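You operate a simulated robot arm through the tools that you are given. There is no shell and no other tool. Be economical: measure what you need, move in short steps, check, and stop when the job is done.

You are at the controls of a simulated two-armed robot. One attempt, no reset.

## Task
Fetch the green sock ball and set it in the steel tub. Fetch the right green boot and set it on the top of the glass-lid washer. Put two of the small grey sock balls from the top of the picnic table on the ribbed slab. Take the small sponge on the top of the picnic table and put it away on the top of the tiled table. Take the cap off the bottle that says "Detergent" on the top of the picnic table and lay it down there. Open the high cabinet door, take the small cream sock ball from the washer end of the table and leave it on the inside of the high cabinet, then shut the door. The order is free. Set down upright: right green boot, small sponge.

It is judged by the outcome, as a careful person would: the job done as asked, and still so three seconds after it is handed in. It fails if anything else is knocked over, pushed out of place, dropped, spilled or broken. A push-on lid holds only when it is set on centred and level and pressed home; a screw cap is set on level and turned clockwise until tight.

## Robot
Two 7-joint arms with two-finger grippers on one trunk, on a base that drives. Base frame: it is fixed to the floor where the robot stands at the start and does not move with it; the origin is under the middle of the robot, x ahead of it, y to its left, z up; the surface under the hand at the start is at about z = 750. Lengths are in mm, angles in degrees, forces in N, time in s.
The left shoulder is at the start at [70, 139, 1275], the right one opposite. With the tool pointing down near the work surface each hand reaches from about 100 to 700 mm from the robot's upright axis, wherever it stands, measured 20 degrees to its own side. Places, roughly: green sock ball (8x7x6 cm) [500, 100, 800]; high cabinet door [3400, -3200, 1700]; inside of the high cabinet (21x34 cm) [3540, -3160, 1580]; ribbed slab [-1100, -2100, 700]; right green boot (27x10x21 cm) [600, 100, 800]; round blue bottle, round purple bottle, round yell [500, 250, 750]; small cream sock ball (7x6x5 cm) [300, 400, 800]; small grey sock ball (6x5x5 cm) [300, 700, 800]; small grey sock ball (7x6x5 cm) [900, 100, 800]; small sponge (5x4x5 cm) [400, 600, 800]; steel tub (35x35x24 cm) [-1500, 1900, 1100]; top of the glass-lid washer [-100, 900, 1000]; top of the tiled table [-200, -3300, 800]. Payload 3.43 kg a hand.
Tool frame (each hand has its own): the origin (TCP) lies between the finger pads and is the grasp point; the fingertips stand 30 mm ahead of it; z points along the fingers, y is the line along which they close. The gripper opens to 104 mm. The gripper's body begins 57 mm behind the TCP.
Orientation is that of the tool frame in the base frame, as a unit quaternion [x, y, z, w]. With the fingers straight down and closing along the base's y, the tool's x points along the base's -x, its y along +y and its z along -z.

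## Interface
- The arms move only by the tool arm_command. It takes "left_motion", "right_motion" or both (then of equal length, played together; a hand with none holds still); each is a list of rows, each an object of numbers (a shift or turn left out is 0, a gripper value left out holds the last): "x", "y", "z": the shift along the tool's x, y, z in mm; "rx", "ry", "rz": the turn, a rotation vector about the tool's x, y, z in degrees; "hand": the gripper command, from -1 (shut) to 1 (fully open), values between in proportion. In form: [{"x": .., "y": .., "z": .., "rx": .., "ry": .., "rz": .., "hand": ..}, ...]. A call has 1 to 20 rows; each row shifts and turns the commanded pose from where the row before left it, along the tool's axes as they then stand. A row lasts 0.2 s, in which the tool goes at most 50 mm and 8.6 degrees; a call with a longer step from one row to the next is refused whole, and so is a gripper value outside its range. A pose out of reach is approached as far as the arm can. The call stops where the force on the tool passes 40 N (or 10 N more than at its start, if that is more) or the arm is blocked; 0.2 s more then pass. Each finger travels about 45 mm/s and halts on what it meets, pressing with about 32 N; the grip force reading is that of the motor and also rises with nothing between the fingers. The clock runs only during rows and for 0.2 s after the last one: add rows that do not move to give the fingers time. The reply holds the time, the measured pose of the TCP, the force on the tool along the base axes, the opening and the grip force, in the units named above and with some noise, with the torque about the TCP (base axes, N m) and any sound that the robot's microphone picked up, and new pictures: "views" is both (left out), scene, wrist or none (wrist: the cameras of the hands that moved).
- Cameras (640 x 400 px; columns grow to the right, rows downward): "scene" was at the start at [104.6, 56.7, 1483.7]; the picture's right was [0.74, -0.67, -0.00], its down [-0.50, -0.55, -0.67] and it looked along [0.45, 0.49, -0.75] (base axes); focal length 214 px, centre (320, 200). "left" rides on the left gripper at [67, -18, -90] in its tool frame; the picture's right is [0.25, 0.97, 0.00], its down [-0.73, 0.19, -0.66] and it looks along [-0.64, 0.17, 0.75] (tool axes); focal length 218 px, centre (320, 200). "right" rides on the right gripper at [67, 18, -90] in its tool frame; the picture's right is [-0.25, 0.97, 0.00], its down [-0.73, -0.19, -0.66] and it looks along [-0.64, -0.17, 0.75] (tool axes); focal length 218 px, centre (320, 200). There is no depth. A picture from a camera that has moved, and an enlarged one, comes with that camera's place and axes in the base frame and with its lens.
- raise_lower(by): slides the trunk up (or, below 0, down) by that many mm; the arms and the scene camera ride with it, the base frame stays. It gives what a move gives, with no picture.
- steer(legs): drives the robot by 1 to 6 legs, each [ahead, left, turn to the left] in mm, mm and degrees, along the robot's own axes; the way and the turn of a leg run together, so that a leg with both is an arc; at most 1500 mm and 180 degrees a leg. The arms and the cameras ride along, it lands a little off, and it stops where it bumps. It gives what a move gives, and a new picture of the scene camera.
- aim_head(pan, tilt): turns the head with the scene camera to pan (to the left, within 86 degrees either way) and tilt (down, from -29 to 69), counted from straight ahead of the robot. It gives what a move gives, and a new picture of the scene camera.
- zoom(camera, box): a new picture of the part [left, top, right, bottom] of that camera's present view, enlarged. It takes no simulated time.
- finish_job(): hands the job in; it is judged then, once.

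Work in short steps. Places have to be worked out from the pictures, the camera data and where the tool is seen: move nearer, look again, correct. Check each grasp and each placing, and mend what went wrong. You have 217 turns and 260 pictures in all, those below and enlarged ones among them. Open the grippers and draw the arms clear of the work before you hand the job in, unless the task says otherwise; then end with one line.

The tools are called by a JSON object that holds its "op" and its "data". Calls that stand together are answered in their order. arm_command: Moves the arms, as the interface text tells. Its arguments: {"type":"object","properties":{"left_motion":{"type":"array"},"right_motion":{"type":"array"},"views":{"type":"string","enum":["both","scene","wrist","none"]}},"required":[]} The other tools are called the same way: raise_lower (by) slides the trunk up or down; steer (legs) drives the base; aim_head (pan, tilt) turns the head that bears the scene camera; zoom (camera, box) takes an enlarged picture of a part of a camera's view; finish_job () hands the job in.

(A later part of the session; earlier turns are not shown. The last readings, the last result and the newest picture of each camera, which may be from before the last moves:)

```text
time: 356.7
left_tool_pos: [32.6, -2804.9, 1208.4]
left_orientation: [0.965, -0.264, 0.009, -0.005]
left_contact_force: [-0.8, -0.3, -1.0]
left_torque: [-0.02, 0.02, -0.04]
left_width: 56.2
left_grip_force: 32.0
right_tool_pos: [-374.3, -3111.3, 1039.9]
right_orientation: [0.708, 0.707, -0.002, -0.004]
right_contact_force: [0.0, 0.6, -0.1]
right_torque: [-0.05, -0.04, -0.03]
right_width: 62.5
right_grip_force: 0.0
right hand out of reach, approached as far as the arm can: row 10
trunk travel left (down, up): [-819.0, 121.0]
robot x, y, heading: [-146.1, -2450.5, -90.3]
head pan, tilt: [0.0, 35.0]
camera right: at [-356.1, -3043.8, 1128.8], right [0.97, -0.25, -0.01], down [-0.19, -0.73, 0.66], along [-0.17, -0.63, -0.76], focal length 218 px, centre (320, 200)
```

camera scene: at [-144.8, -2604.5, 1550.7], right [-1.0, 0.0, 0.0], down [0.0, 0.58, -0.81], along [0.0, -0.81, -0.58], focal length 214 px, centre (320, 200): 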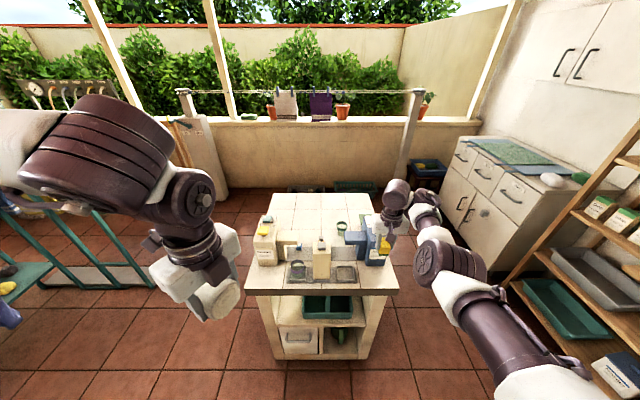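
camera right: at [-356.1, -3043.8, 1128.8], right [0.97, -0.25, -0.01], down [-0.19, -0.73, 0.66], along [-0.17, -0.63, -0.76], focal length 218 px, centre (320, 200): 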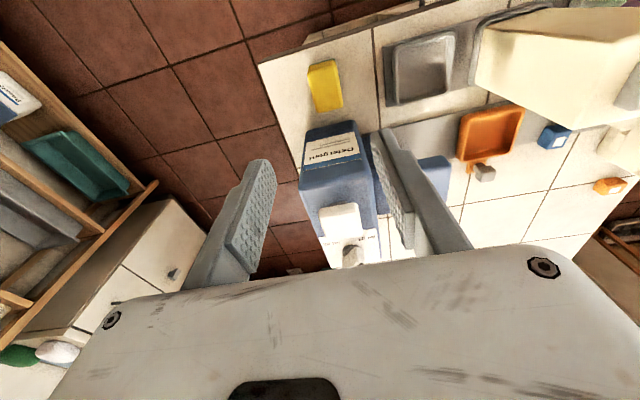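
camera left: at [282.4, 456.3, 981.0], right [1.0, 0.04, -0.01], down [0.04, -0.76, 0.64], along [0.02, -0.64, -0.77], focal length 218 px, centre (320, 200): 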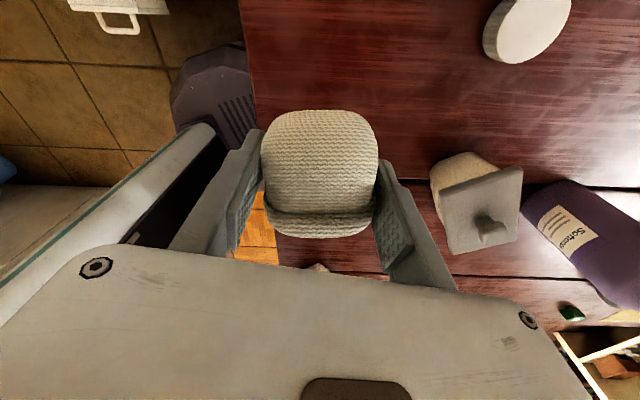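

Sponge stands on the tiled table. Back away 250 and turn to face +x to look toward the high cabinet.

{"op": "steer", "data": {"legs": [[-250, 0, 0], [0, 0, 75]]}}

{"op": "aim_head", "data": {"pan": 0, "tilt": 15}}

```text
time: 361.7
left_tool_pos: [239.5, -2123.1, 1208.6]
left_orientation: [0.928, 0.374, 0.004, -0.01]
left_contact_force: [0.5, -0.5, -0.4]
left_torque: [-0.04, -0.01, 0.0]
left_width: 55.8
left_grip_force: 32.3
right_tool_pos: [428.1, -2598.9, 1038.5]
right_orientation: [0.136, 0.991, -0.002, -0.003]
right_contact_force: [-1.1, 0.2, 0.5]
right_torque: [-0.03, -0.01, 0.01]
right_width: 62.4
right_grip_force: 0.0
trunk travel left (down, up): [-819.0, 121.0]
robot x, y, heading: [-145.9, -2204.5, -15.8]
head pan, tilt: [0.0, 35.0]
camera scene: at [-11.0, -2241.8, 1551.9], right [-0.27, -0.96, 0.0], down [-0.55, 0.15, -0.82], along [0.79, -0.22, -0.57], focal length 214 px, centre (320, 200)
```

scene: 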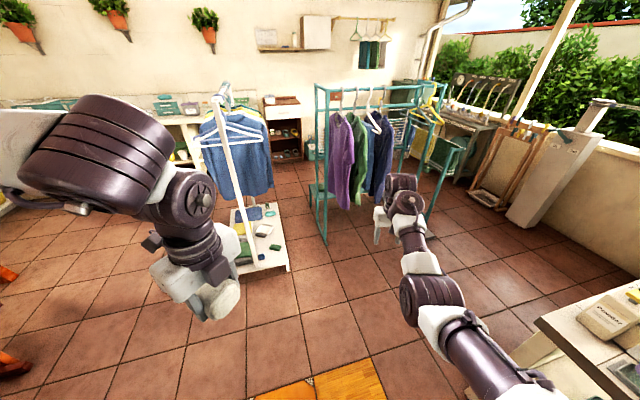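

```text
time: 362.5
left_tool_pos: [240.9, -2122.5, 1210.3]
left_orientation: [0.928, 0.374, 0.004, -0.008]
left_contact_force: [0.2, -0.2, -0.5]
left_torque: [0.0, -0.05, -0.01]
left_width: 56.1
left_grip_force: 32.5
right_tool_pos: [427.5, -2598.6, 1039.2]
right_orientation: [0.137, 0.991, -0.002, -0.002]
right_contact_force: [-0.4, -0.4, 0.6]
right_torque: [-0.03, -0.02, -0.01]
right_width: 62.3
right_grip_force: 0.0
trunk travel left (down, up): [-819.0, 121.0]
robot x, y, heading: [-144.4, -2202.9, -15.5]
head pan, tilt: [0.0, 15.0]
camera scene: at [-5.8, -2242.7, 1583.8], right [-0.27, -0.96, 0.0], down [-0.25, 0.07, -0.97], along [0.93, -0.26, -0.26], focal length 214 px, centre (320, 200)
```

scene: 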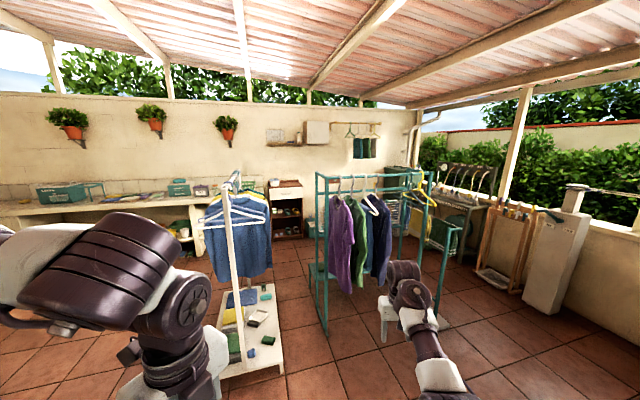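

The cabinet hangs on the far wall near [3450,-3150]. I route around the clothes racks via y≈-1200: straighten heading, then drive.

{"op": "steer", "data": {"legs": [[0, 0, 15.5], [150, 1000, 0], [1150, 0, 0], [1100, 0, 0]]}}

{"op": "aim_head", "data": {"pan": -60, "tilt": 15}}

```text
time: 379.4
left_tool_pos: [2622.5, -1029.5, 1210.1]
left_orientation: [0.867, 0.498, 0.003, -0.01]
left_contact_force: [1.0, 0.2, 0.1]
left_torque: [0.0, -0.01, 0.04]
left_width: 55.7
left_grip_force: 32.1
right_tool_pos: [2932.9, -1436.7, 1039.3]
right_orientation: [-0.002, 1.0, -0.003, -0.001]
right_contact_force: [0.1, 0.0, 1.0]
right_torque: [0.02, -0.02, -0.02]
right_width: 62.1
right_grip_force: 0.1
trunk travel left (down, up): [-819.0, 121.0]
robot x, y, heading: [2274.0, -1211.7, 0.4]
head pan, tilt: [0.0, 15.0]
camera scene: at [2418.4, -1211.8, 1584.0], right [0.0, -1.0, 0.0], down [-0.26, 0.0, -0.97], along [0.97, 0.0, -0.26], focal length 214 px, centre (320, 200)
```

scene: 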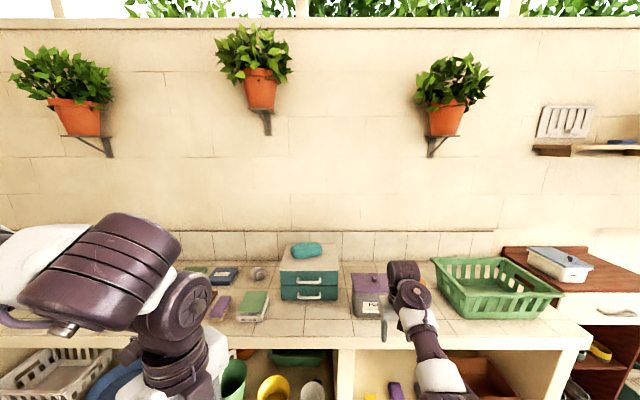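

```text
time: 380.7
left_tool_pos: [2623.8, -1029.6, 1208.8]
left_orientation: [0.867, 0.498, 0.003, -0.01]
left_contact_force: [0.0, -0.3, -0.1]
left_torque: [-0.03, 0.0, -0.01]
left_width: 55.7
left_grip_force: 32.2
right_tool_pos: [2933.3, -1434.7, 1037.2]
right_orientation: [-0.002, 1.0, -0.003, -0.002]
right_contact_force: [-1.1, 0.2, 0.2]
right_torque: [-0.02, 0.0, -0.01]
right_width: 62.6
right_grip_force: 0.0
trunk travel left (down, up): [-819.0, 121.0]
robot x, y, heading: [2268.7, -1209.6, 0.3]
head pan, tilt: [-60.0, 15.0]
camera scene: at [2372.9, -1292.8, 1583.9], right [-0.86, -0.5, 0.0], down [-0.13, 0.22, -0.97], along [0.49, -0.83, -0.26], focal length 214 px, centre (320, 200)
```

scene: 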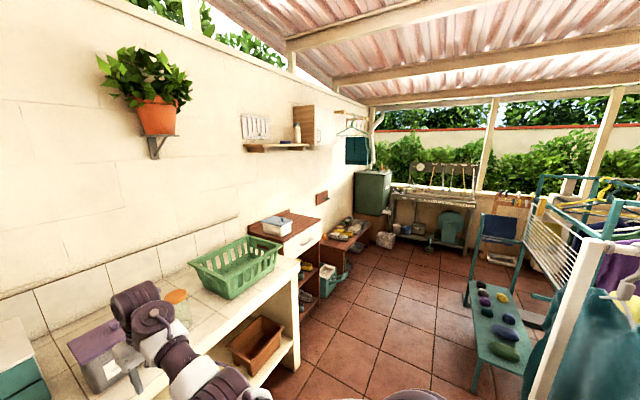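

Zoom in on the cabinet to see its door, handle and hinge side.

{"op": "zoom", "data": {"camera": "scene", "box": [230, 80, 400, 280]}}

```text
2.00 times, centred on (315, 180) of scene
camera zoom: at [2372.9, -1292.8, 1583.9], right [-0.86, -0.5, 0.0], down [-0.13, 0.22, -0.97], along [0.49, -0.83, -0.26], focal length 429 px, centre (330, 240)
```

zoom: 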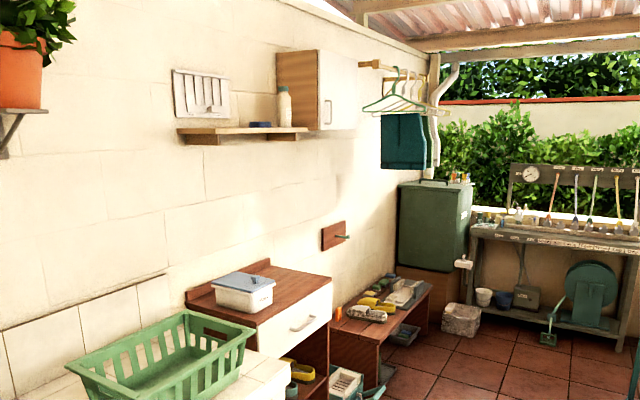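

Door hinge is on its right (-y) side, handle on the left at ≈[3400,-3010,1640]. Raise trunk fully, move forward to x≈2600 and sideways (-y) to y≈-2800.

{"op": "raise_lower", "data": {"by": 120}}

{"op": "steer", "data": {"legs": [[330, 0, 0], [0, -800, 0], [0, -800, 0]]}}

{"op": "aim_head", "data": {"pan": 0, "tilt": 5}}

```text
time: 382.2
left_tool_pos: [2624.0, -1028.6, 1328.9]
left_orientation: [0.868, 0.497, 0.003, -0.009]
left_contact_force: [0.5, 0.6, -0.9]
left_torque: [-0.02, -0.04, 0.0]
left_width: 55.5
left_grip_force: 32.3
right_tool_pos: [2933.9, -1435.2, 1158.7]
right_orientation: [-0.002, 1.0, -0.003, -0.002]
right_contact_force: [-0.5, -0.3, 0.0]
right_torque: [0.02, 0.0, 0.01]
right_width: 62.2
right_grip_force: 0.1
trunk travel left (down, up): [-939.0, 1.0]
robot x, y, heading: [2270.8, -1208.5, 0.3]
head pan, tilt: [-60.0, 15.0]
```

```text
time: 392.2
left_tool_pos: [2957.5, -2636.9, 1330.2]
left_orientation: [0.867, 0.498, 0.002, -0.01]
left_contact_force: [-0.7, 0.8, 0.2]
left_torque: [0.0, 0.01, -0.01]
left_width: 55.8
left_grip_force: 32.7
right_tool_pos: [3266.1, -3043.5, 1160.8]
right_orientation: [-0.002, 1.0, -0.004, -0.002]
right_contact_force: [-1.0, 0.5, 0.3]
right_torque: [0.01, -0.04, -0.01]
right_width: 62.4
right_grip_force: 0.2
trunk travel left (down, up): [-939.0, 1.0]
robot x, y, heading: [2608.9, -2820.5, 0.4]
head pan, tilt: [-60.0, 15.0]
camera scene: at [2706.0, -2901.1, 1704.0], right [-0.86, -0.5, 0.0], down [-0.13, 0.22, -0.97], along [0.49, -0.83, -0.26], focal length 214 px, centre (320, 200)
```

scene: 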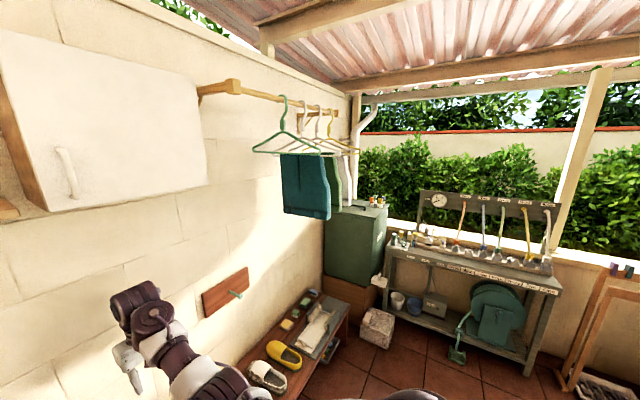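

```text
time: 393.5
left_tool_pos: [2956.1, -2639.1, 1329.5]
left_orientation: [0.867, 0.498, 0.003, -0.009]
left_contact_force: [0.5, -1.0, -0.6]
left_torque: [0.02, -0.03, 0.02]
left_width: 55.6
left_grip_force: 32.0
right_tool_pos: [3266.0, -3045.2, 1157.9]
right_orientation: [-0.003, 1.0, -0.003, -0.002]
right_contact_force: [0.0, -1.5, -1.2]
right_torque: [0.02, 0.03, -0.02]
right_width: 62.8
right_grip_force: 0.0
trunk travel left (down, up): [-939.0, 1.0]
robot x, y, heading: [2608.5, -2818.9, 0.1]
head pan, tilt: [0.0, 5.0]
camera scene: at [2750.8, -2821.5, 1720.1], right [0.0, -1.0, 0.0], down [-0.09, 0.0, -1.0], along [1.0, 0.0, -0.09], focal length 214 px, centre (320, 200)
```

scene: 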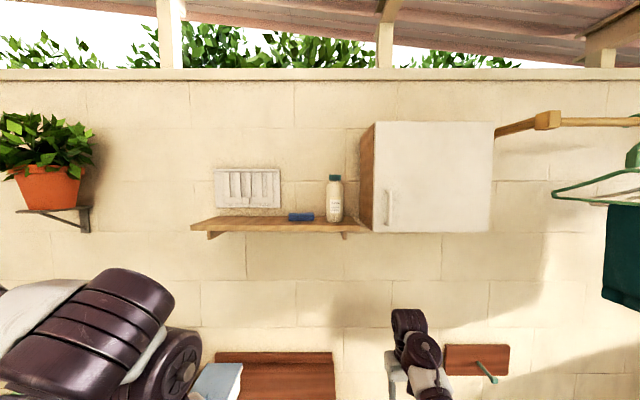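

Door handle (vertical bar, z 1600–1695) is at y≈-3015, x between 3310 and 3400. Raise the right hand and pitch it forward to horizontal, keeping clear of the door.

{"op": "arm_command", "data": {"right_motion": [{"x": 20, "z": -38}, {"x": 20, "z": -38}, {"x": 20, "z": -38}, {"x": 20, "z": -38}, {"x": 20, "z": -38}, {"ry": -8.5}, {"ry": -8.5}, {"ry": -8.5}, {"ry": -8.5}, {"ry": -8.5}, {"ry": -8.5}, {"ry": -8.5}, {"ry": -8.5}, {"ry": -8.5}, {"ry": -8.5}, {"ry": -5}], "views": "scene"}}

```text
time: 396.9
left_tool_pos: [2956.5, -2639.1, 1329.3]
left_orientation: [0.868, 0.497, 0.002, -0.01]
left_contact_force: [-0.3, 0.2, -0.4]
left_torque: [0.03, -0.04, -0.02]
left_width: 55.3
left_grip_force: 31.8
right_tool_pos: [3276.2, -3038.9, 1173.5]
right_orientation: [-0.003, 0.707, 0.0, 0.707]
right_contact_force: [-0.8, -0.4, -0.1]
right_torque: [0.01, -0.01, 0.0]
right_width: 62.3
right_grip_force: 0.1
right hand out of reach, approached as far as the arm can: row 1, 2, 3, 4, 5
trunk travel left (down, up): [-939.0, 1.0]
robot x, y, heading: [2610.3, -2821.4, 0.3]
head pan, tilt: [0.0, 5.0]
camera scene: at [2750.8, -2821.8, 1720.1], right [0.0, -1.0, 0.0], down [-0.09, 0.0, -1.0], along [1.0, 0.0, -0.09], focal length 214 px, centre (320, 200)
```

scene: 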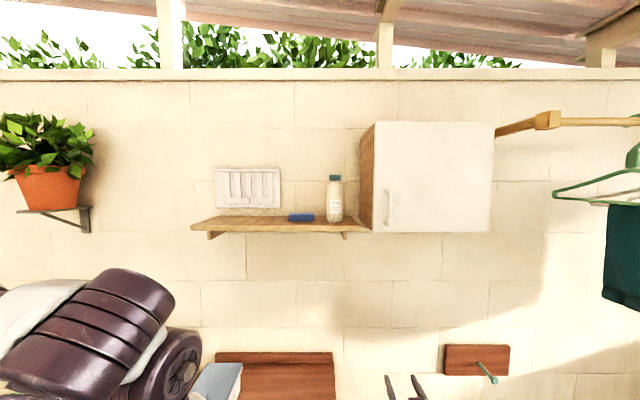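

Now raise it (tool -x) while backing away from the wall.

{"op": "arm_command", "data": {"right_motion": [{"z": -30, "x": -20}, {"z": -30, "x": -30}, {"z": -30, "x": -30}, {"x": -40}, {"x": -40}, {"x": -40}, {"x": -40}, {"x": -40}, {"x": -40}, {"x": -40}, {"x": -40}, {"x": -40}, {"x": -25}], "views": "both"}}

```text
time: 399.7
left_tool_pos: [2956.7, -2638.2, 1330.0]
left_orientation: [0.867, 0.498, 0.003, -0.01]
left_contact_force: [-0.1, 0.4, -0.8]
left_torque: [0.01, -0.01, -0.04]
left_width: 55.5
left_grip_force: 32.7
right_tool_pos: [3186.3, -3036.4, 1640.0]
right_orientation: [-0.003, 0.708, -0.001, 0.706]
right_contact_force: [-0.2, 0.2, -0.4]
right_torque: [0.01, -0.02, -0.02]
right_width: 62.3
right_grip_force: 0.1
trunk travel left (down, up): [-939.0, 1.0]
robot x, y, heading: [2606.2, -2820.1, 0.3]
head pan, tilt: [0.0, 5.0]
camera scene: at [2750.3, -2820.9, 1720.1], right [0.0, -1.0, 0.0], down [-0.09, 0.0, -1.0], along [1.0, 0.0, -0.09], focal length 214 px, centre (320, 200)
camera right: at [3096.1, -3018.2, 1572.9], right [0.0, 0.97, 0.25], down [-0.65, -0.19, 0.73], along [0.76, -0.16, 0.63], focal length 218 px, centre (320, 200)
```

scene: 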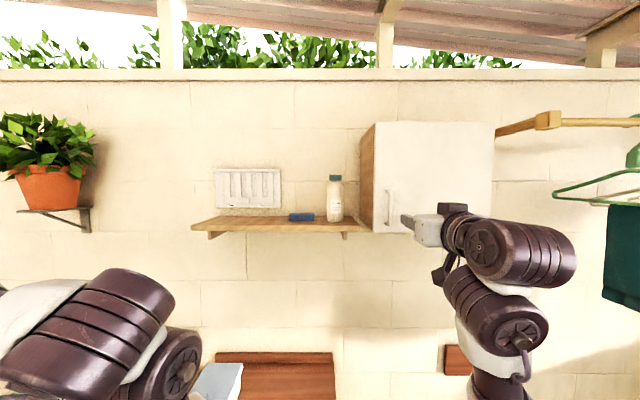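
right: 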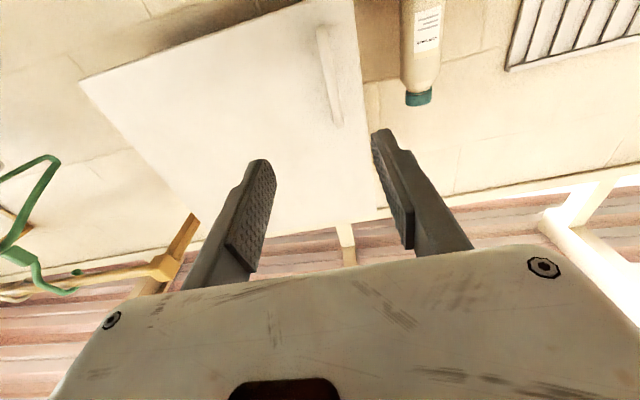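

Handle triangulates to [3347,-3020,1632]. Align y +16 and advance 110, then look.

{"op": "arm_command", "data": {"right_motion": [{"y": 16, "x": 5}, {"z": 35}, {"z": 40}, {"z": 35}], "views": "wrist"}}

```text
time: 400.7
left_tool_pos: [2957.7, -2638.1, 1330.2]
left_orientation: [0.868, 0.497, 0.003, -0.009]
left_contact_force: [0.5, -0.3, 0.2]
left_torque: [0.0, 0.0, 0.0]
left_width: 55.5
left_grip_force: 32.4
right_tool_pos: [3297.7, -3020.2, 1633.8]
right_orientation: [-0.004, 0.708, 0.0, 0.706]
right_contact_force: [-0.3, 0.1, 0.5]
right_torque: [0.01, 0.0, -0.01]
right_width: 62.5
right_grip_force: 0.1
trunk travel left (down, up): [-939.0, 1.0]
robot x, y, heading: [2609.1, -2818.5, 0.3]
head pan, tilt: [0.0, 5.0]
camera right: at [3207.9, -3002.2, 1566.4], right [0.0, 0.97, 0.25], down [-0.65, -0.19, 0.73], along [0.76, -0.16, 0.63], focal length 218 px, centre (320, 200)
```

right: 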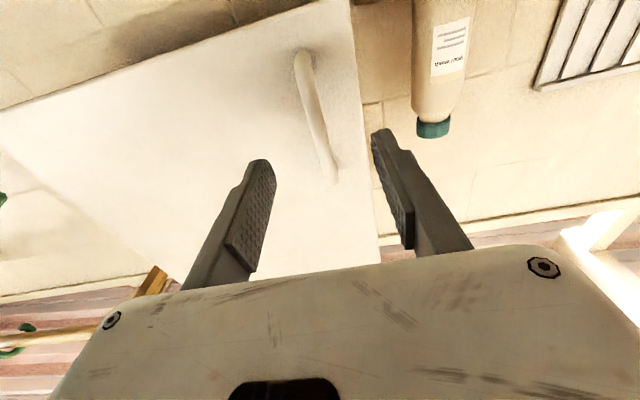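

Handle is further: x≈3405. Advance 90 more (TCP≈3388) and close on it.

{"op": "arm_command", "data": {"right_motion": [{"z": 35, "y": -2}, {"z": 35}, {"z": 22}], "views": "wrist"}}

```text
time: 401.4
left_tool_pos: [2951.4, -2639.7, 1331.9]
left_orientation: [0.868, 0.496, 0.004, -0.009]
left_contact_force: [-1.0, 0.5, -0.6]
left_torque: [0.02, -0.04, 0.0]
left_width: 55.3
left_grip_force: 31.7
right_tool_pos: [3367.9, -3025.5, 1637.4]
right_orientation: [-0.001, 0.708, 0.0, 0.707]
right_contact_force: [-0.1, -1.2, 0.1]
right_torque: [0.0, 0.02, 0.02]
right_width: 62.4
right_grip_force: 0.0
trunk travel left (down, up): [-939.0, 1.0]
robot x, y, heading: [2605.0, -2819.6, 0.2]
head pan, tilt: [0.0, 5.0]
stopped in row 3 (right hand): the force on the tool passed its limit at 76 N (the readings are from after the stop); the commanded pose is now the measured one
camera right: at [3279.6, -3006.8, 1570.1], right [0.0, 0.97, 0.25], down [-0.66, -0.19, 0.73], along [0.76, -0.16, 0.63], focal length 218 px, centre (320, 200)
```

right: 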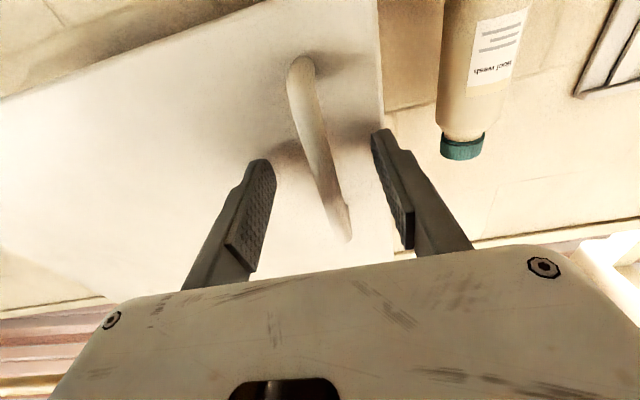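

The tips touched the door plane (x≈3398) with the handle between them. Back 4 mm and close.

{"op": "arm_command", "data": {"right_motion": [{"z": -4}, {"hand": -1}, {"hand": -1}, {"hand": -1}, {"hand": -1}, {"hand": -1}], "views": "wrist"}}

```text
time: 402.8
left_tool_pos: [2957.2, -2637.1, 1328.8]
left_orientation: [0.867, 0.498, 0.001, -0.01]
left_contact_force: [-0.1, -1.2, -0.6]
left_torque: [-0.02, -0.02, -0.01]
left_width: 55.4
left_grip_force: 31.8
right_tool_pos: [3371.6, -3020.6, 1632.8]
right_orientation: [-0.002, 0.71, -0.001, 0.704]
right_contact_force: [-0.4, 5.4, 0.0]
right_torque: [0.17, -0.06, 0.04]
right_width: 11.3
right_grip_force: 45.0
trunk travel left (down, up): [-939.0, 1.0]
robot x, y, heading: [2608.1, -2819.5, 0.2]
head pan, tilt: [0.0, 5.0]
camera right: at [3282.3, -3003.3, 1566.8], right [0.0, 0.97, 0.25], down [-0.65, -0.19, 0.73], along [0.76, -0.16, 0.63], focal length 218 px, centre (320, 200)
```

right: 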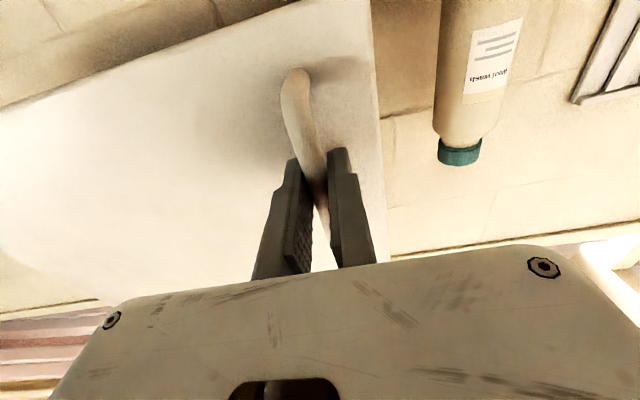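

Handle gripped. Pull along the door's arc (hinge ≈[3400,-3345], radius 325), rotating the hand with it, 24° first.

{"op": "arm_command", "data": {"right_motion": [{"z": -16.9, "y": -1.9, "rx": -3}, {"z": -33.9, "y": -4.7, "rx": -6}, {"z": -33.9, "y": -4.7, "rx": -6}, {"z": -33.9, "y": -4.7, "rx": -6}], "views": "scene"}}

```text
time: 403.8
left_tool_pos: [2957.5, -2637.5, 1328.8]
left_orientation: [0.868, 0.497, 0.002, -0.009]
left_contact_force: [0.0, -0.1, 0.4]
left_torque: [0.03, 0.01, 0.01]
left_width: 55.3
left_grip_force: 31.9
right_tool_pos: [3283.9, -3046.1, 1634.2]
right_orientation: [-0.106, 0.71, 0.111, 0.687]
right_contact_force: [-3.7, 9.2, -7.2]
right_torque: [-0.58, -0.33, -0.07]
right_width: 11.6
right_grip_force: 45.1
right hand out of reach, approached as far as the arm can: row 4
trunk travel left (down, up): [-939.0, 1.0]
robot x, y, heading: [2612.4, -2820.2, 0.4]
head pan, tilt: [0.0, 5.0]
stopped in row 4 (right hand): the force on the tool passed its limit at 61 N (the readings are from after the stop); the commanded pose is now the measured one
camera scene: at [2751.1, -2820.7, 1720.1], right [0.0, -1.0, 0.0], down [-0.09, 0.0, -1.0], along [1.0, 0.0, -0.09], focal length 214 px, centre (320, 200)
```

scene: 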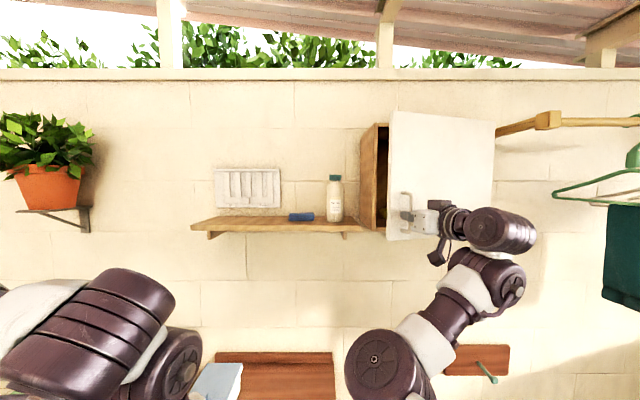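

Door is ~18° open but the arm reached its limit. Release the handle, back off, and plan to push the door open from behind its free edge with closed fingers.

{"op": "arm_command", "data": {"right_motion": [{"hand": 0}, {"hand": 0.1}, {"hand": 0.1}, {"z": -30}, {"z": -35}, {"rx": 8.5}, {"rx": 8.5}, {"y": 40, "hand": -1}, {"y": 40, "hand": -1}, {"y": 10, "hand": -1}], "views": "both"}}

```text
time: 406.0
left_tool_pos: [2958.9, -2640.5, 1329.9]
left_orientation: [0.868, 0.497, 0.001, -0.01]
left_contact_force: [0.2, -0.7, -0.2]
left_torque: [0.04, 0.01, -0.01]
left_width: 55.5
left_grip_force: 32.0
right_tool_pos: [3236.2, -3003.7, 1647.8]
right_orientation: [0.0, 0.719, 0.006, 0.695]
right_contact_force: [1.2, -0.1, 0.1]
right_torque: [0.03, 0.03, 0.02]
right_width: 0.1
right_grip_force: 12.8
right hand out of reach, approached as far as the arm can: row 4, 5, 6
trunk travel left (down, up): [-939.0, 1.0]
robot x, y, heading: [2603.6, -2820.3, 0.1]
head pan, tilt: [0.0, 5.0]
camera scene: at [2753.0, -2822.8, 1719.9], right [0.0, -1.0, 0.0], down [-0.09, 0.0, -1.0], along [1.0, 0.0, -0.09], focal length 214 px, centre (320, 200)
camera right: at [3144.6, -2985.5, 1583.1], right [0.0, 0.97, 0.26], down [-0.63, -0.2, 0.75], along [0.78, -0.17, 0.61], focal length 218 px, centre (320, 200)
```

scene: 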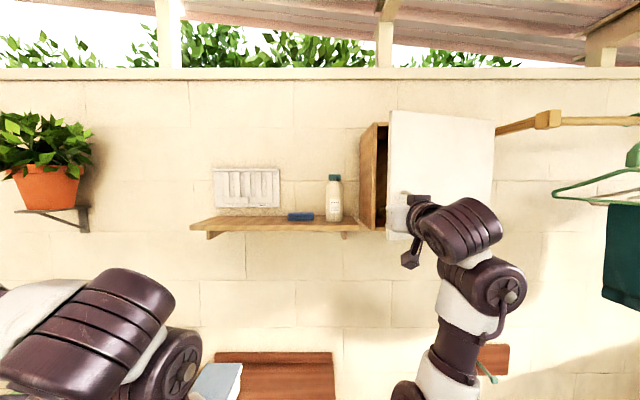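
right: 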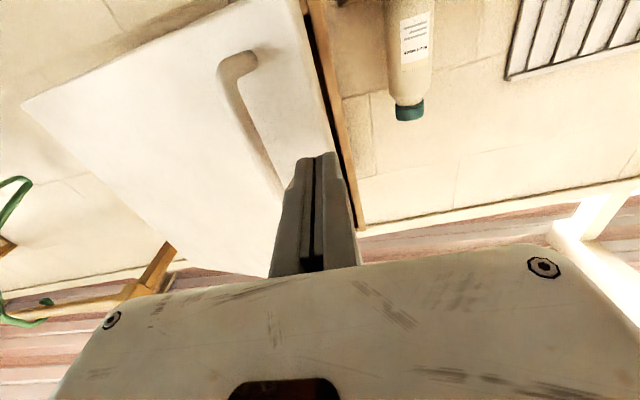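

Move left of the door edge, then forward so the tips are behind it, then sweep right gently.

{"op": "arm_command", "data": {"right_motion": [{"y": 25}, {"y": 22}, {"z": 40}, {"z": 40}], "views": "wrist"}}

```text
time: 407.0
left_tool_pos: [2958.2, -2641.6, 1328.6]
left_orientation: [0.868, 0.497, 0.002, -0.011]
left_contact_force: [0.7, -0.1, 0.7]
left_torque: [0.02, 0.03, -0.03]
left_width: 55.5
left_grip_force: 32.1
right_tool_pos: [3316.6, -2957.7, 1645.5]
right_orientation: [0.001, 0.718, 0.005, 0.696]
right_contact_force: [-0.3, 0.4, -0.4]
right_torque: [0.01, -0.02, 0.01]
right_width: 0.2
right_grip_force: 31.7
trunk travel left (down, up): [-939.0, 1.0]
robot x, y, heading: [2602.6, -2820.6, 0.3]
head pan, tilt: [0.0, 5.0]
camera right: at [3224.7, -2939.7, 1581.6], right [0.0, 0.97, 0.26], down [-0.63, -0.2, 0.75], along [0.78, -0.17, 0.61], focal length 218 px, centre (320, 200)
```

right: 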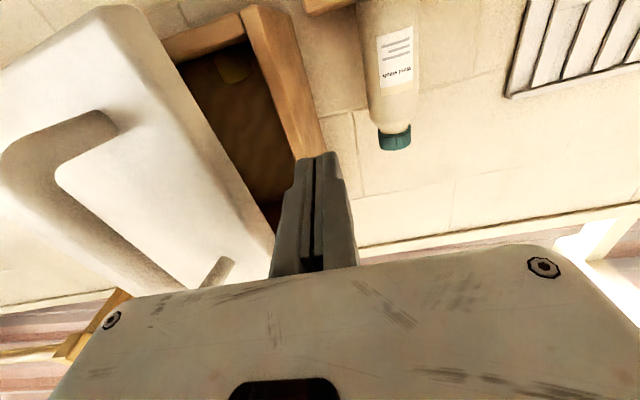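

Fingers are beside the door's free edge. Sweep right (-y) 120 mm in steps.

{"op": "arm_command", "data": {"right_motion": [{"y": -25}, {"y": -25}, {"y": -25, "z": -5}, {"y": -25, "z": -5}, {"y": -25, "z": -5}], "views": "both"}}

```text
time: 407.7
left_tool_pos: [2953.7, -2629.4, 1329.1]
left_orientation: [0.866, 0.5, 0.0, -0.008]
left_contact_force: [0.3, -0.6, -0.1]
left_torque: [0.13, -0.02, -0.01]
left_width: 55.4
left_grip_force: 32.0
right_tool_pos: [3312.0, -2986.0, 1644.9]
right_orientation: [-0.02, 0.717, 0.007, 0.697]
right_contact_force: [-12.9, 45.9, 0.4]
right_torque: [0.48, 0.14, 0.12]
right_width: 0.0
right_grip_force: 31.6
trunk travel left (down, up): [-939.0, 1.0]
robot x, y, heading: [2608.0, -2822.2, 0.7]
head pan, tilt: [0.0, 5.0]
stopped in row 3 (right hand): the force on the tool passed its limit at 42 N (the readings are from after the stop); the commanded pose is now the measured one
camera scene: at [2749.3, -2810.7, 1720.3], right [0.01, -1.0, 0.01], down [-0.09, -0.01, -1.0], along [1.0, 0.01, -0.09], focal length 214 px, centre (320, 200)
camera right: at [3220.1, -2972.1, 1581.6], right [-0.03, 0.97, 0.23], down [-0.63, -0.2, 0.75], along [0.78, -0.12, 0.62], focal length 218 px, centre (320, 200)
```

scene: 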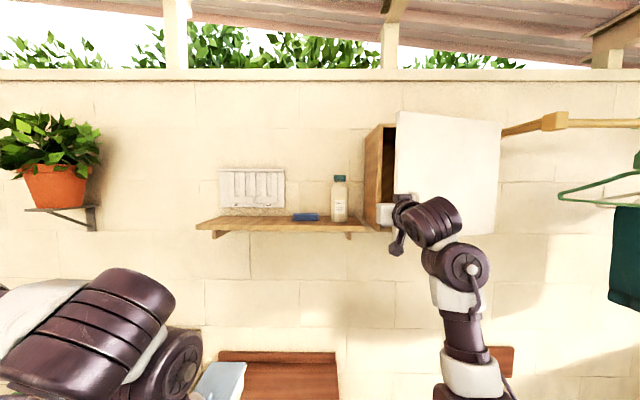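
right: 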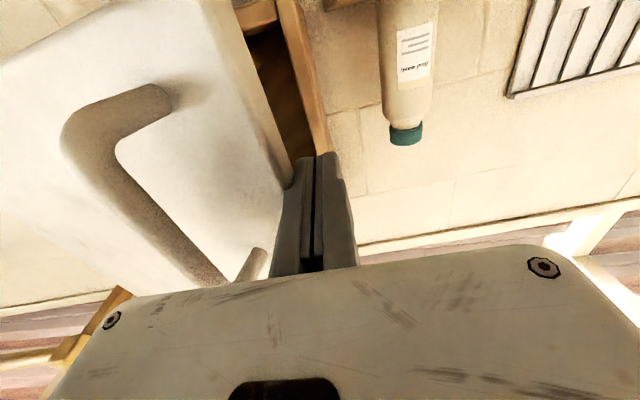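

Pushing sideways on the edge binds. I'll hook the fingers behind the door: back out a bit, rotate the hand 51° clockwise, and insert behind the edge.

{"op": "arm_command", "data": {"right_motion": [{"y": 36, "z": -10}, {"z": -12}, {"rx": 8.5}, {"rx": 8.5}, {"rx": 8.5}, {"rx": 8.5}, {"rx": 8.5}, {"rx": 8.5}], "views": "none"}}

{"op": "arm_command", "data": {"right_motion": [{"z": 25}, {"z": 25}, {"z": 25, "y": -5}], "views": "both"}}

```text
time: 409.5
left_tool_pos: [2957.6, -2635.8, 1329.9]
left_orientation: [0.866, 0.499, 0.002, -0.01]
left_contact_force: [-0.3, 0.0, -1.3]
left_torque: [-0.01, 0.02, 0.01]
left_width: 55.5
left_grip_force: 32.3
right_tool_pos: [3291.1, -2968.9, 1644.0]
right_orientation: [0.292, 0.652, -0.305, 0.629]
right_contact_force: [-0.6, 0.6, 0.6]
right_torque: [-0.01, 0.03, -0.03]
right_width: 0.1
right_grip_force: 32.3
trunk travel left (down, up): [-939.0, 1.0]
robot x, y, heading: [2610.1, -2820.2, 0.1]
head pan, tilt: [0.0, 5.0]
```

```text
time: 410.1
left_tool_pos: [2955.2, -2628.7, 1329.3]
left_orientation: [0.865, 0.502, 0.0, -0.007]
left_contact_force: [0.5, -1.3, -0.3]
left_torque: [0.14, 0.03, 0.03]
left_width: 55.2
left_grip_force: 31.9
right_tool_pos: [3315.1, -2971.7, 1643.6]
right_orientation: [0.275, 0.655, -0.298, 0.638]
right_contact_force: [-8.8, 37.3, 1.4]
right_torque: [0.05, 0.13, 0.0]
right_width: 0.1
right_grip_force: 31.9
trunk travel left (down, up): [-939.0, 1.0]
robot x, y, heading: [2606.8, -2817.3, 0.8]
head pan, tilt: [0.0, 5.0]
stopped in row 2 (right hand): the force on the tool passed its limit at 43 N (the readings are from after the stop); the commanded pose is now the measured one
camera scene: at [2750.3, -2810.5, 1720.3], right [0.02, -1.0, 0.0], down [-0.09, -0.01, -1.0], along [1.0, 0.01, -0.09], focal length 214 px, centre (320, 200)
camera right: at [3267.8, -2894.6, 1576.3], right [0.72, 0.66, 0.21], down [-0.56, 0.37, 0.74], along [0.41, -0.66, 0.63], focal length 218 px, centre (320, 200)
```

scene: 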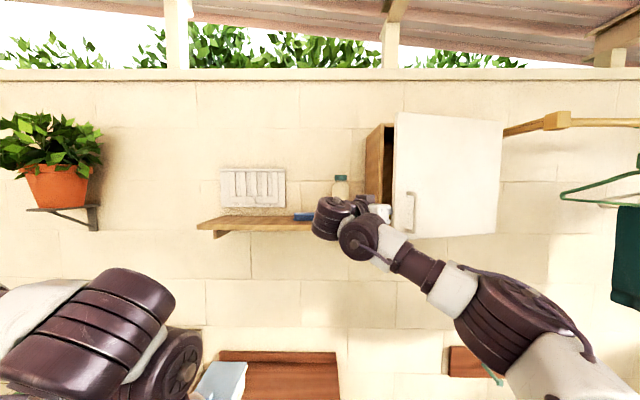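
right: 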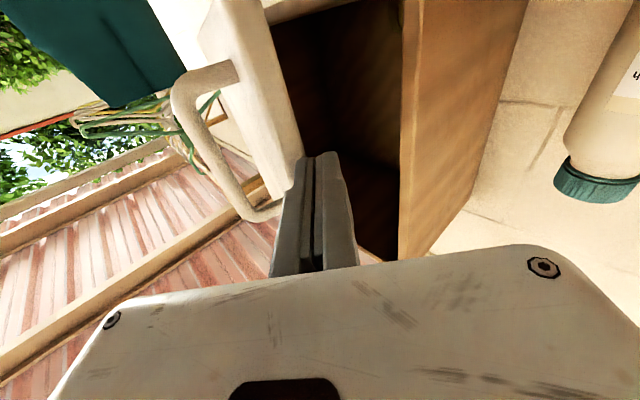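

The tip just catches the door's edge; back 10, shift 16 mm toward the wall side, and insert 60 mm.

{"op": "arm_command", "data": {"right_motion": [{"z": -12}, {"y": 17}, {"z": 25}, {"z": 25}, {"z": 20}], "views": "wrist"}}

```text
time: 411.1
left_tool_pos: [2954.1, -2624.9, 1328.5]
left_orientation: [0.863, 0.505, 0.001, -0.008]
left_contact_force: [0.5, -1.4, -0.1]
left_torque: [0.15, 0.02, 0.0]
left_width: 55.1
left_grip_force: 31.9
right_tool_pos: [3354.8, -2965.3, 1641.4]
right_orientation: [0.26, 0.658, -0.288, 0.645]
right_contact_force: [-7.2, 48.4, 2.8]
right_torque: [0.28, 0.06, 0.2]
right_width: 0.1
right_grip_force: 32.0
trunk travel left (down, up): [-939.0, 1.0]
robot x, y, heading: [2608.3, -2817.0, 1.2]
head pan, tilt: [0.0, 5.0]
stopped in row 5 (right hand): the force on the tool passed its limit at 56 N (the readings are from after the stop); the commanded pose is now the measured one
camera right: at [3301.7, -2889.5, 1574.2], right [0.7, 0.69, 0.21], down [-0.57, 0.36, 0.74], along [0.43, -0.64, 0.64], focal length 218 px, centre (320, 200)
```

right: 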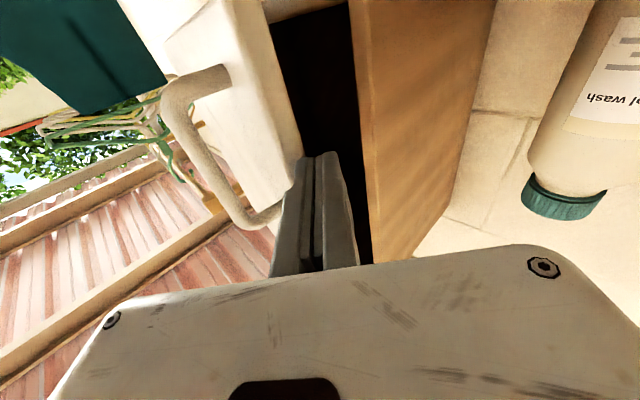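

Still catching. Back off, shift another 14 mm toward the wall, and insert again.

{"op": "arm_command", "data": {"right_motion": [{"z": -15}, {"z": -10, "y": 4}, {"y": 12}, {"z": 25}, {"z": 25}, {"z": 20}], "views": "wrist"}}

```text
time: 412.5
left_tool_pos: [2952.7, -2621.0, 1329.3]
left_orientation: [0.861, 0.508, 0.0, -0.008]
left_contact_force: [0.2, -0.8, 0.1]
left_torque: [0.15, 0.01, 0.01]
left_width: 55.5
left_grip_force: 31.8
right_tool_pos: [3397.4, -2961.7, 1638.0]
right_orientation: [0.244, 0.662, -0.278, 0.652]
right_contact_force: [0.4, 51.0, -2.1]
right_torque: [0.55, 0.01, 0.44]
right_width: 0.0
right_grip_force: 32.4
trunk travel left (down, up): [-939.0, 1.0]
robot x, y, heading: [2610.2, -2815.8, 1.7]
head pan, tilt: [0.0, 5.0]
stopped in row 6 (right hand): the force on the tool passed its limit at 61 N (the readings are from after the stop); the commanded pose is now the measured one
camera right: at [3342.3, -2888.4, 1570.2], right [0.67, 0.71, 0.2], down [-0.59, 0.34, 0.73], along [0.45, -0.61, 0.65], focal length 218 px, centre (320, 200)
```

right: 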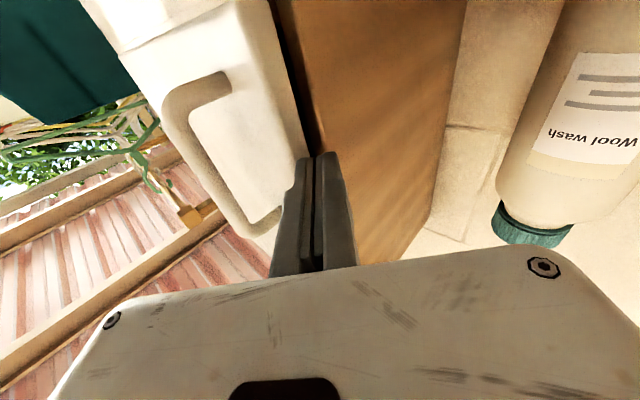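

Retreat and look at the scene again.

{"op": "arm_command", "data": {"right_motion": [{"z": -30}, {"z": -35}, {"z": -35}, {"z": -20}], "views": "scene"}}

```text
time: 413.5
left_tool_pos: [2951.0, -2625.9, 1329.2]
left_orientation: [0.862, 0.507, 0.002, -0.008]
left_contact_force: [0.0, -0.2, -0.3]
left_torque: [-0.04, -0.03, -0.02]
left_width: 55.3
left_grip_force: 32.5
right_tool_pos: [3307.5, -2897.9, 1639.1]
right_orientation: [0.259, 0.66, -0.286, 0.645]
right_contact_force: [-0.7, 0.0, 0.5]
right_torque: [0.02, -0.01, 0.0]
right_width: 0.0
right_grip_force: 32.5
trunk travel left (down, up): [-939.0, 1.0]
robot x, y, heading: [2605.4, -2817.0, 1.5]
head pan, tilt: [0.0, 5.0]
camera scene: at [2748.7, -2811.9, 1720.2], right [0.02, -1.0, 0.0], down [-0.09, 0.0, -1.0], along [1.0, 0.02, -0.09], focal length 214 px, centre (320, 200)
```

scene: 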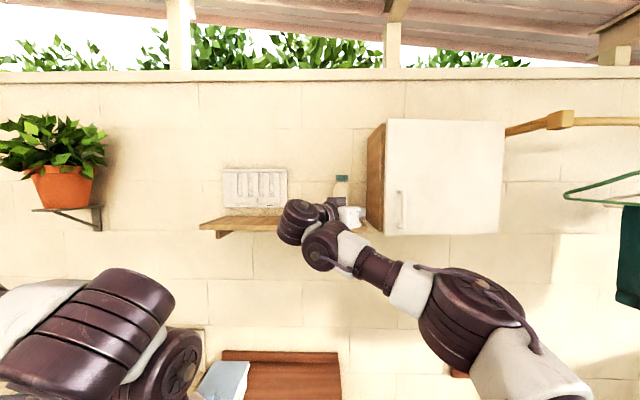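

The door swung shut again. New plan: regrip the handle and open the door by driving the base in an arc around the hinge. First bring the hand back to pointing +x in front of the handle.

{"op": "arm_command", "data": {"right_motion": [{"rx": -8.5}, {"rx": -8.5}, {"rx": -8.5}, {"rx": -8.5}, {"rx": -8.5}, {"rx": -7}, {"y": -31, "z": -10, "hand": 0.2}, {"y": -31, "z": -8}, {"y": -31}, {"y": -30}], "views": "wrist"}}

```text
time: 415.7
left_tool_pos: [2952.6, -2630.1, 1329.6]
left_orientation: [0.862, 0.506, 0.003, -0.009]
left_contact_force: [0.4, 0.4, -0.6]
left_torque: [0.03, 0.0, 0.01]
left_width: 55.1
left_grip_force: 31.9
right_tool_pos: [3301.0, -3026.9, 1641.3]
right_orientation: [-0.035, 0.719, 0.017, 0.694]
right_contact_force: [0.7, 0.5, 0.4]
right_torque: [0.0, 0.0, 0.04]
right_width: 62.3
right_grip_force: 0.1
trunk travel left (down, up): [-939.0, 1.0]
robot x, y, heading: [2606.4, -2818.0, 1.3]
head pan, tilt: [0.0, 5.0]
camera right: at [3207.6, -3016.3, 1577.3], right [-0.06, 0.97, 0.23], down [-0.61, -0.22, 0.76], along [0.79, -0.1, 0.61], focal length 218 px, centre (320, 200)
```

right: 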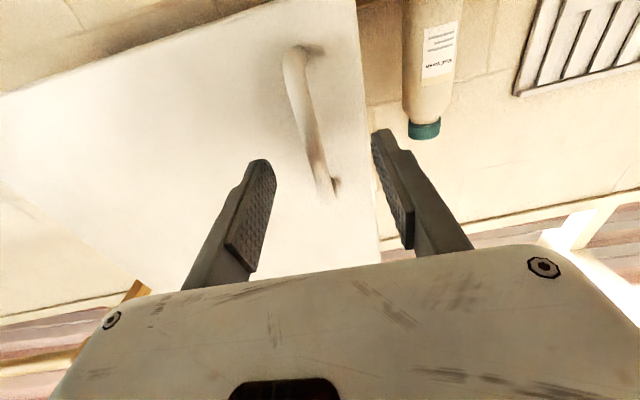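

Nearly aligned; correct 4° and -5 mm, advance 56, close on the bar with the tips.

{"op": "arm_command", "data": {"right_motion": [{"rx": 4.2, "y": -5}, {"z": 30}, {"z": 26}, {"hand": -1}, {"hand": -1}, {"hand": -1}, {"hand": -1}, {"hand": -1}], "views": "wrist"}}

```text
time: 417.5
left_tool_pos: [2953.8, -2623.8, 1328.4]
left_orientation: [0.862, 0.507, 0.0, -0.007]
left_contact_force: [0.5, 0.7, -1.1]
left_torque: [-0.01, 0.0, 0.03]
left_width: 55.3
left_grip_force: 32.3
right_tool_pos: [3360.3, -3022.8, 1640.8]
right_orientation: [-0.01, 0.72, -0.01, 0.694]
right_contact_force: [-0.4, 15.3, -4.5]
right_torque: [1.02, 0.01, 0.17]
right_width: 11.7
right_grip_force: 45.4
trunk travel left (down, up): [-939.0, 1.0]
robot x, y, heading: [2604.3, -2818.6, 1.4]
head pan, tilt: [0.0, 5.0]
camera right: at [3266.7, -3005.3, 1575.9], right [0.01, 0.97, 0.22], down [-0.63, -0.17, 0.76], along [0.78, -0.15, 0.61], focal length 218 px, centre (320, 200)
```

right: 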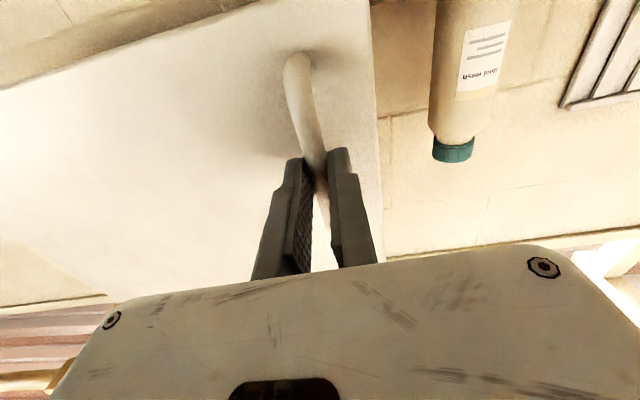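

Gripped. Drive the base in a 20° arc about the hinge to pull the door open.

{"op": "steer", "data": {"legs": [[-191, -274, 20]]}}

```text
time: 419.7
left_tool_pos: [2734.9, -2823.0, 1329.0]
left_orientation: [0.762, 0.648, -0.002, -0.009]
left_contact_force: [-0.4, -0.7, -0.2]
left_torque: [-0.03, -0.02, -0.01]
left_width: 55.3
left_grip_force: 32.3
right_tool_pos: [3253.1, -3060.3, 1639.9]
right_orientation: [-0.135, 0.707, 0.111, 0.685]
right_contact_force: [-4.9, 8.8, -6.4]
right_torque: [0.85, 0.63, 0.28]
right_width: 11.9
right_grip_force: 45.1
trunk travel left (down, up): [-939.0, 1.0]
robot x, y, heading: [2471.1, -3121.6, 21.2]
head pan, tilt: [0.0, 5.0]
camera scene: at [2607.9, -3067.0, 1720.0], right [0.36, -0.93, 0.0], down [-0.08, -0.03, -1.0], along [0.93, 0.36, -0.09], focal length 214 px, centre (320, 200)
```

scene: 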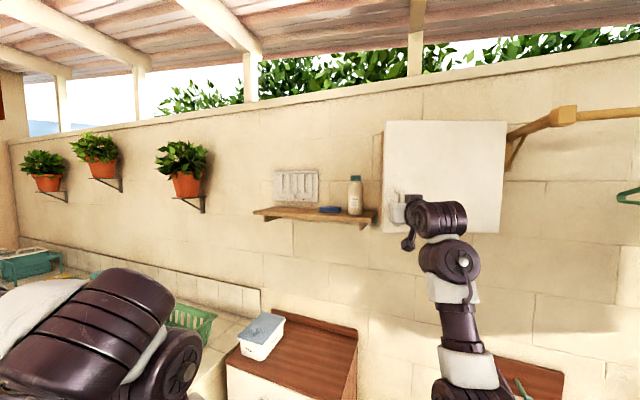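

Door follows with low force. Continue the arc another 25°.

{"op": "steer", "data": {"legs": [[-239, -343, 25]]}}

```text
time: 422.3
left_tool_pos: [2579.9, -3157.4, 1329.7]
left_orientation: [0.601, 0.799, -0.002, -0.011]
left_contact_force: [-0.9, 1.0, -0.1]
left_torque: [-0.02, 0.0, 0.04]
left_width: 55.1
left_grip_force: 32.4
right_tool_pos: [3151.6, -3153.8, 1639.8]
right_orientation: [-0.282, 0.661, 0.26, 0.645]
right_contact_force: [6.1, -5.9, -1.0]
right_torque: [0.55, 0.88, -0.02]
right_width: 11.8
right_grip_force: 45.2
trunk travel left (down, up): [-939.0, 1.0]
robot x, y, heading: [2467.8, -3535.6, 46.3]
head pan, tilt: [0.0, 5.0]
camera scene: at [2570.7, -3435.0, 1720.0], right [0.73, -0.69, 0.0], down [-0.06, -0.06, -1.0], along [0.68, 0.72, -0.09], focal length 214 px, centre (320, 200)
```

scene: 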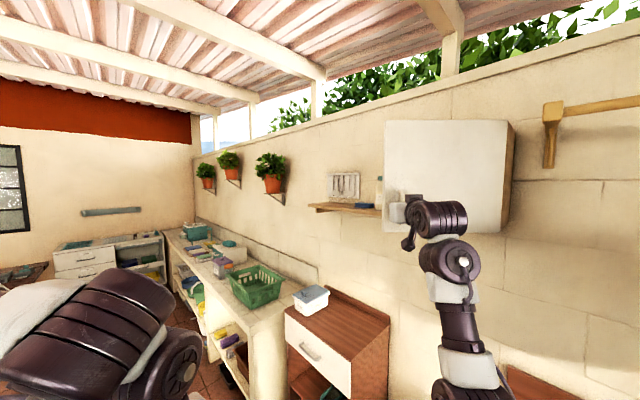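

Door at 45°. Another 30° of arc.

{"op": "steer", "data": {"legs": [[-287, -411, 30]]}}

```text
time: 425.2
left_tool_pos: [2602.0, -3590.7, 1330.0]
left_orientation: [0.374, 0.927, -0.005, -0.012]
left_contact_force: [-0.4, 0.4, -0.6]
left_torque: [-0.02, 0.02, 0.03]
left_width: 55.3
left_grip_force: 31.8
right_tool_pos: [3095.9, -3303.1, 1640.2]
right_orientation: [-0.442, 0.566, 0.418, 0.556]
right_contact_force: [16.1, -1.8, -1.5]
right_torque: [-0.05, 1.01, -0.09]
right_width: 11.4
right_grip_force: 45.3
trunk travel left (down, up): [-939.0, 1.0]
robot x, y, heading: [2688.8, -3975.1, 76.5]
head pan, tilt: [0.0, 5.0]
camera scene: at [2732.1, -3837.3, 1720.0], right [0.97, -0.23, -0.01], down [-0.03, -0.08, -1.0], along [0.23, 0.97, -0.09], focal length 214 px, centre (320, 200)
```

scene: 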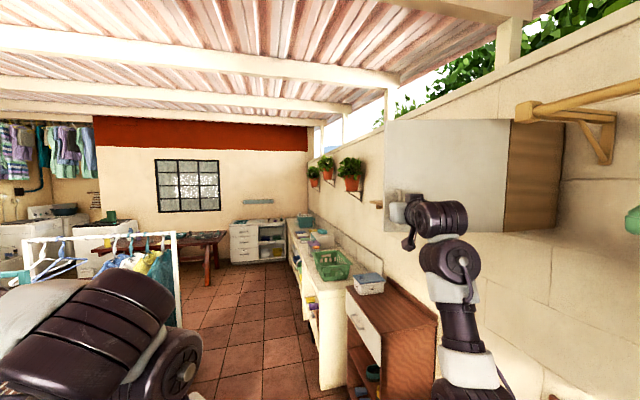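

Door is at ~75° — enough. Release the handle, back the hand off, and drive clear to the west and north.

{"op": "arm_command", "data": {"right_motion": [{"hand": 0.2}, {"hand": 0.4}, {"hand": 0.4}, {"z": -20}, {"z": -25}, {"z": -25}], "views": "none"}}

{"op": "steer", "data": {"legs": [[-60, 330, 0], [900, 0, 0]]}}

```text
time: 426.6
left_tool_pos: [2595.3, -3591.7, 1328.9]
left_orientation: [0.374, 0.927, -0.004, -0.009]
left_contact_force: [-0.2, -1.3, -0.4]
left_torque: [0.01, -0.02, -0.01]
left_width: 55.3
left_grip_force: 32.2
right_tool_pos: [3069.4, -3372.5, 1644.8]
right_orientation: [-0.444, 0.564, 0.418, 0.557]
right_contact_force: [0.0, -0.3, -0.1]
right_torque: [0.0, -0.01, 0.0]
right_width: 73.0
right_grip_force: 0.0
trunk travel left (down, up): [-939.0, 1.0]
robot x, y, heading: [2689.0, -3974.3, 76.4]
head pan, tilt: [0.0, 5.0]
```

```text
time: 433.1
left_tool_pos: [2466.3, -2701.5, 1330.9]
left_orientation: [0.372, 0.928, -0.003, -0.009]
left_contact_force: [0.0, -0.2, 0.3]
left_torque: [0.03, -0.01, -0.03]
left_width: 55.6
left_grip_force: 32.3
right_tool_pos: [2939.4, -2478.9, 1645.9]
right_orientation: [-0.444, 0.564, 0.418, 0.557]
right_contact_force: [-1.2, 0.6, 0.4]
right_torque: [0.0, -0.03, -0.01]
right_width: 72.8
right_grip_force: 0.1
trunk travel left (down, up): [-939.0, 1.0]
robot x, y, heading: [2565.6, -3083.3, 77.1]
head pan, tilt: [0.0, 5.0]
camera scene: at [2594.7, -2947.0, 1720.3], right [0.97, -0.23, 0.0], down [-0.02, -0.08, -1.0], along [0.23, 0.97, -0.09], focal length 214 px, centre (320, 200)
```

scene: 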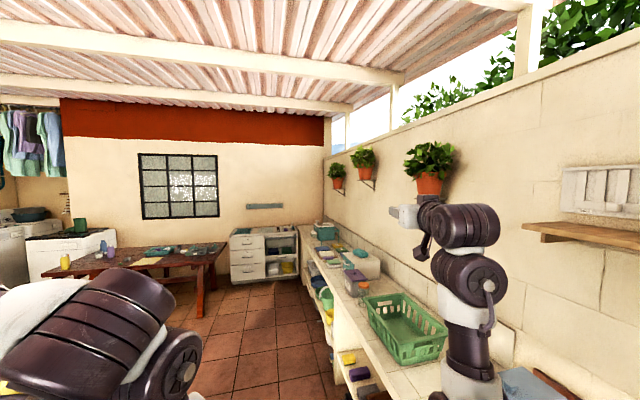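

Lower the right hand out of the way; move the left outward and rotate it to its neutral yaw so it can pitch forward.

{"op": "arm_command", "data": {"left_motion": [{"x": 34, "y": -21}, {"x": 34, "y": -21}, {"x": 34, "y": -21}, {"rz": -8.5}, {"rz": -8.5}, {"rz": -8.5}, {"rz": -8.5}, {"rz": -8.5}, {"rz": -8.5}, {"rz": -8.5}, {"rz": -8.5}, {"rz": -8.5}, {"rz": -8.5}, {"rz": -8.5}, {"rz": -8.5}, {"rz": -8.5}, {"rz": -8.5}], "right_motion": [{"x": 40}, {"x": 40}, {"x": 40}, {"x": 40}, {"x": 40}, {"x": 40}, {"x": 40}, {"x": 40}, {}, {}, {}, {}, {}, {}, {}, {}, {}], "views": "none"}}

```text
time: 436.8
left_tool_pos: [2350.7, -2674.7, 1331.8]
left_orientation: [-0.612, 0.791, 0.005, -0.008]
left_contact_force: [-1.0, 0.6, 0.1]
left_torque: [0.01, 0.01, -0.05]
left_width: 55.5
left_grip_force: 31.8
right_tool_pos: [2943.2, -2487.3, 1324.1]
right_orientation: [-0.445, 0.563, 0.419, 0.556]
right_contact_force: [-0.8, 0.7, -0.3]
right_torque: [0.0, 0.02, 0.03]
right_width: 72.8
right_grip_force: 0.1
trunk travel left (down, up): [-939.0, 1.0]
robot x, y, heading: [2559.8, -3083.8, 76.4]
head pan, tilt: [0.0, 5.0]
```

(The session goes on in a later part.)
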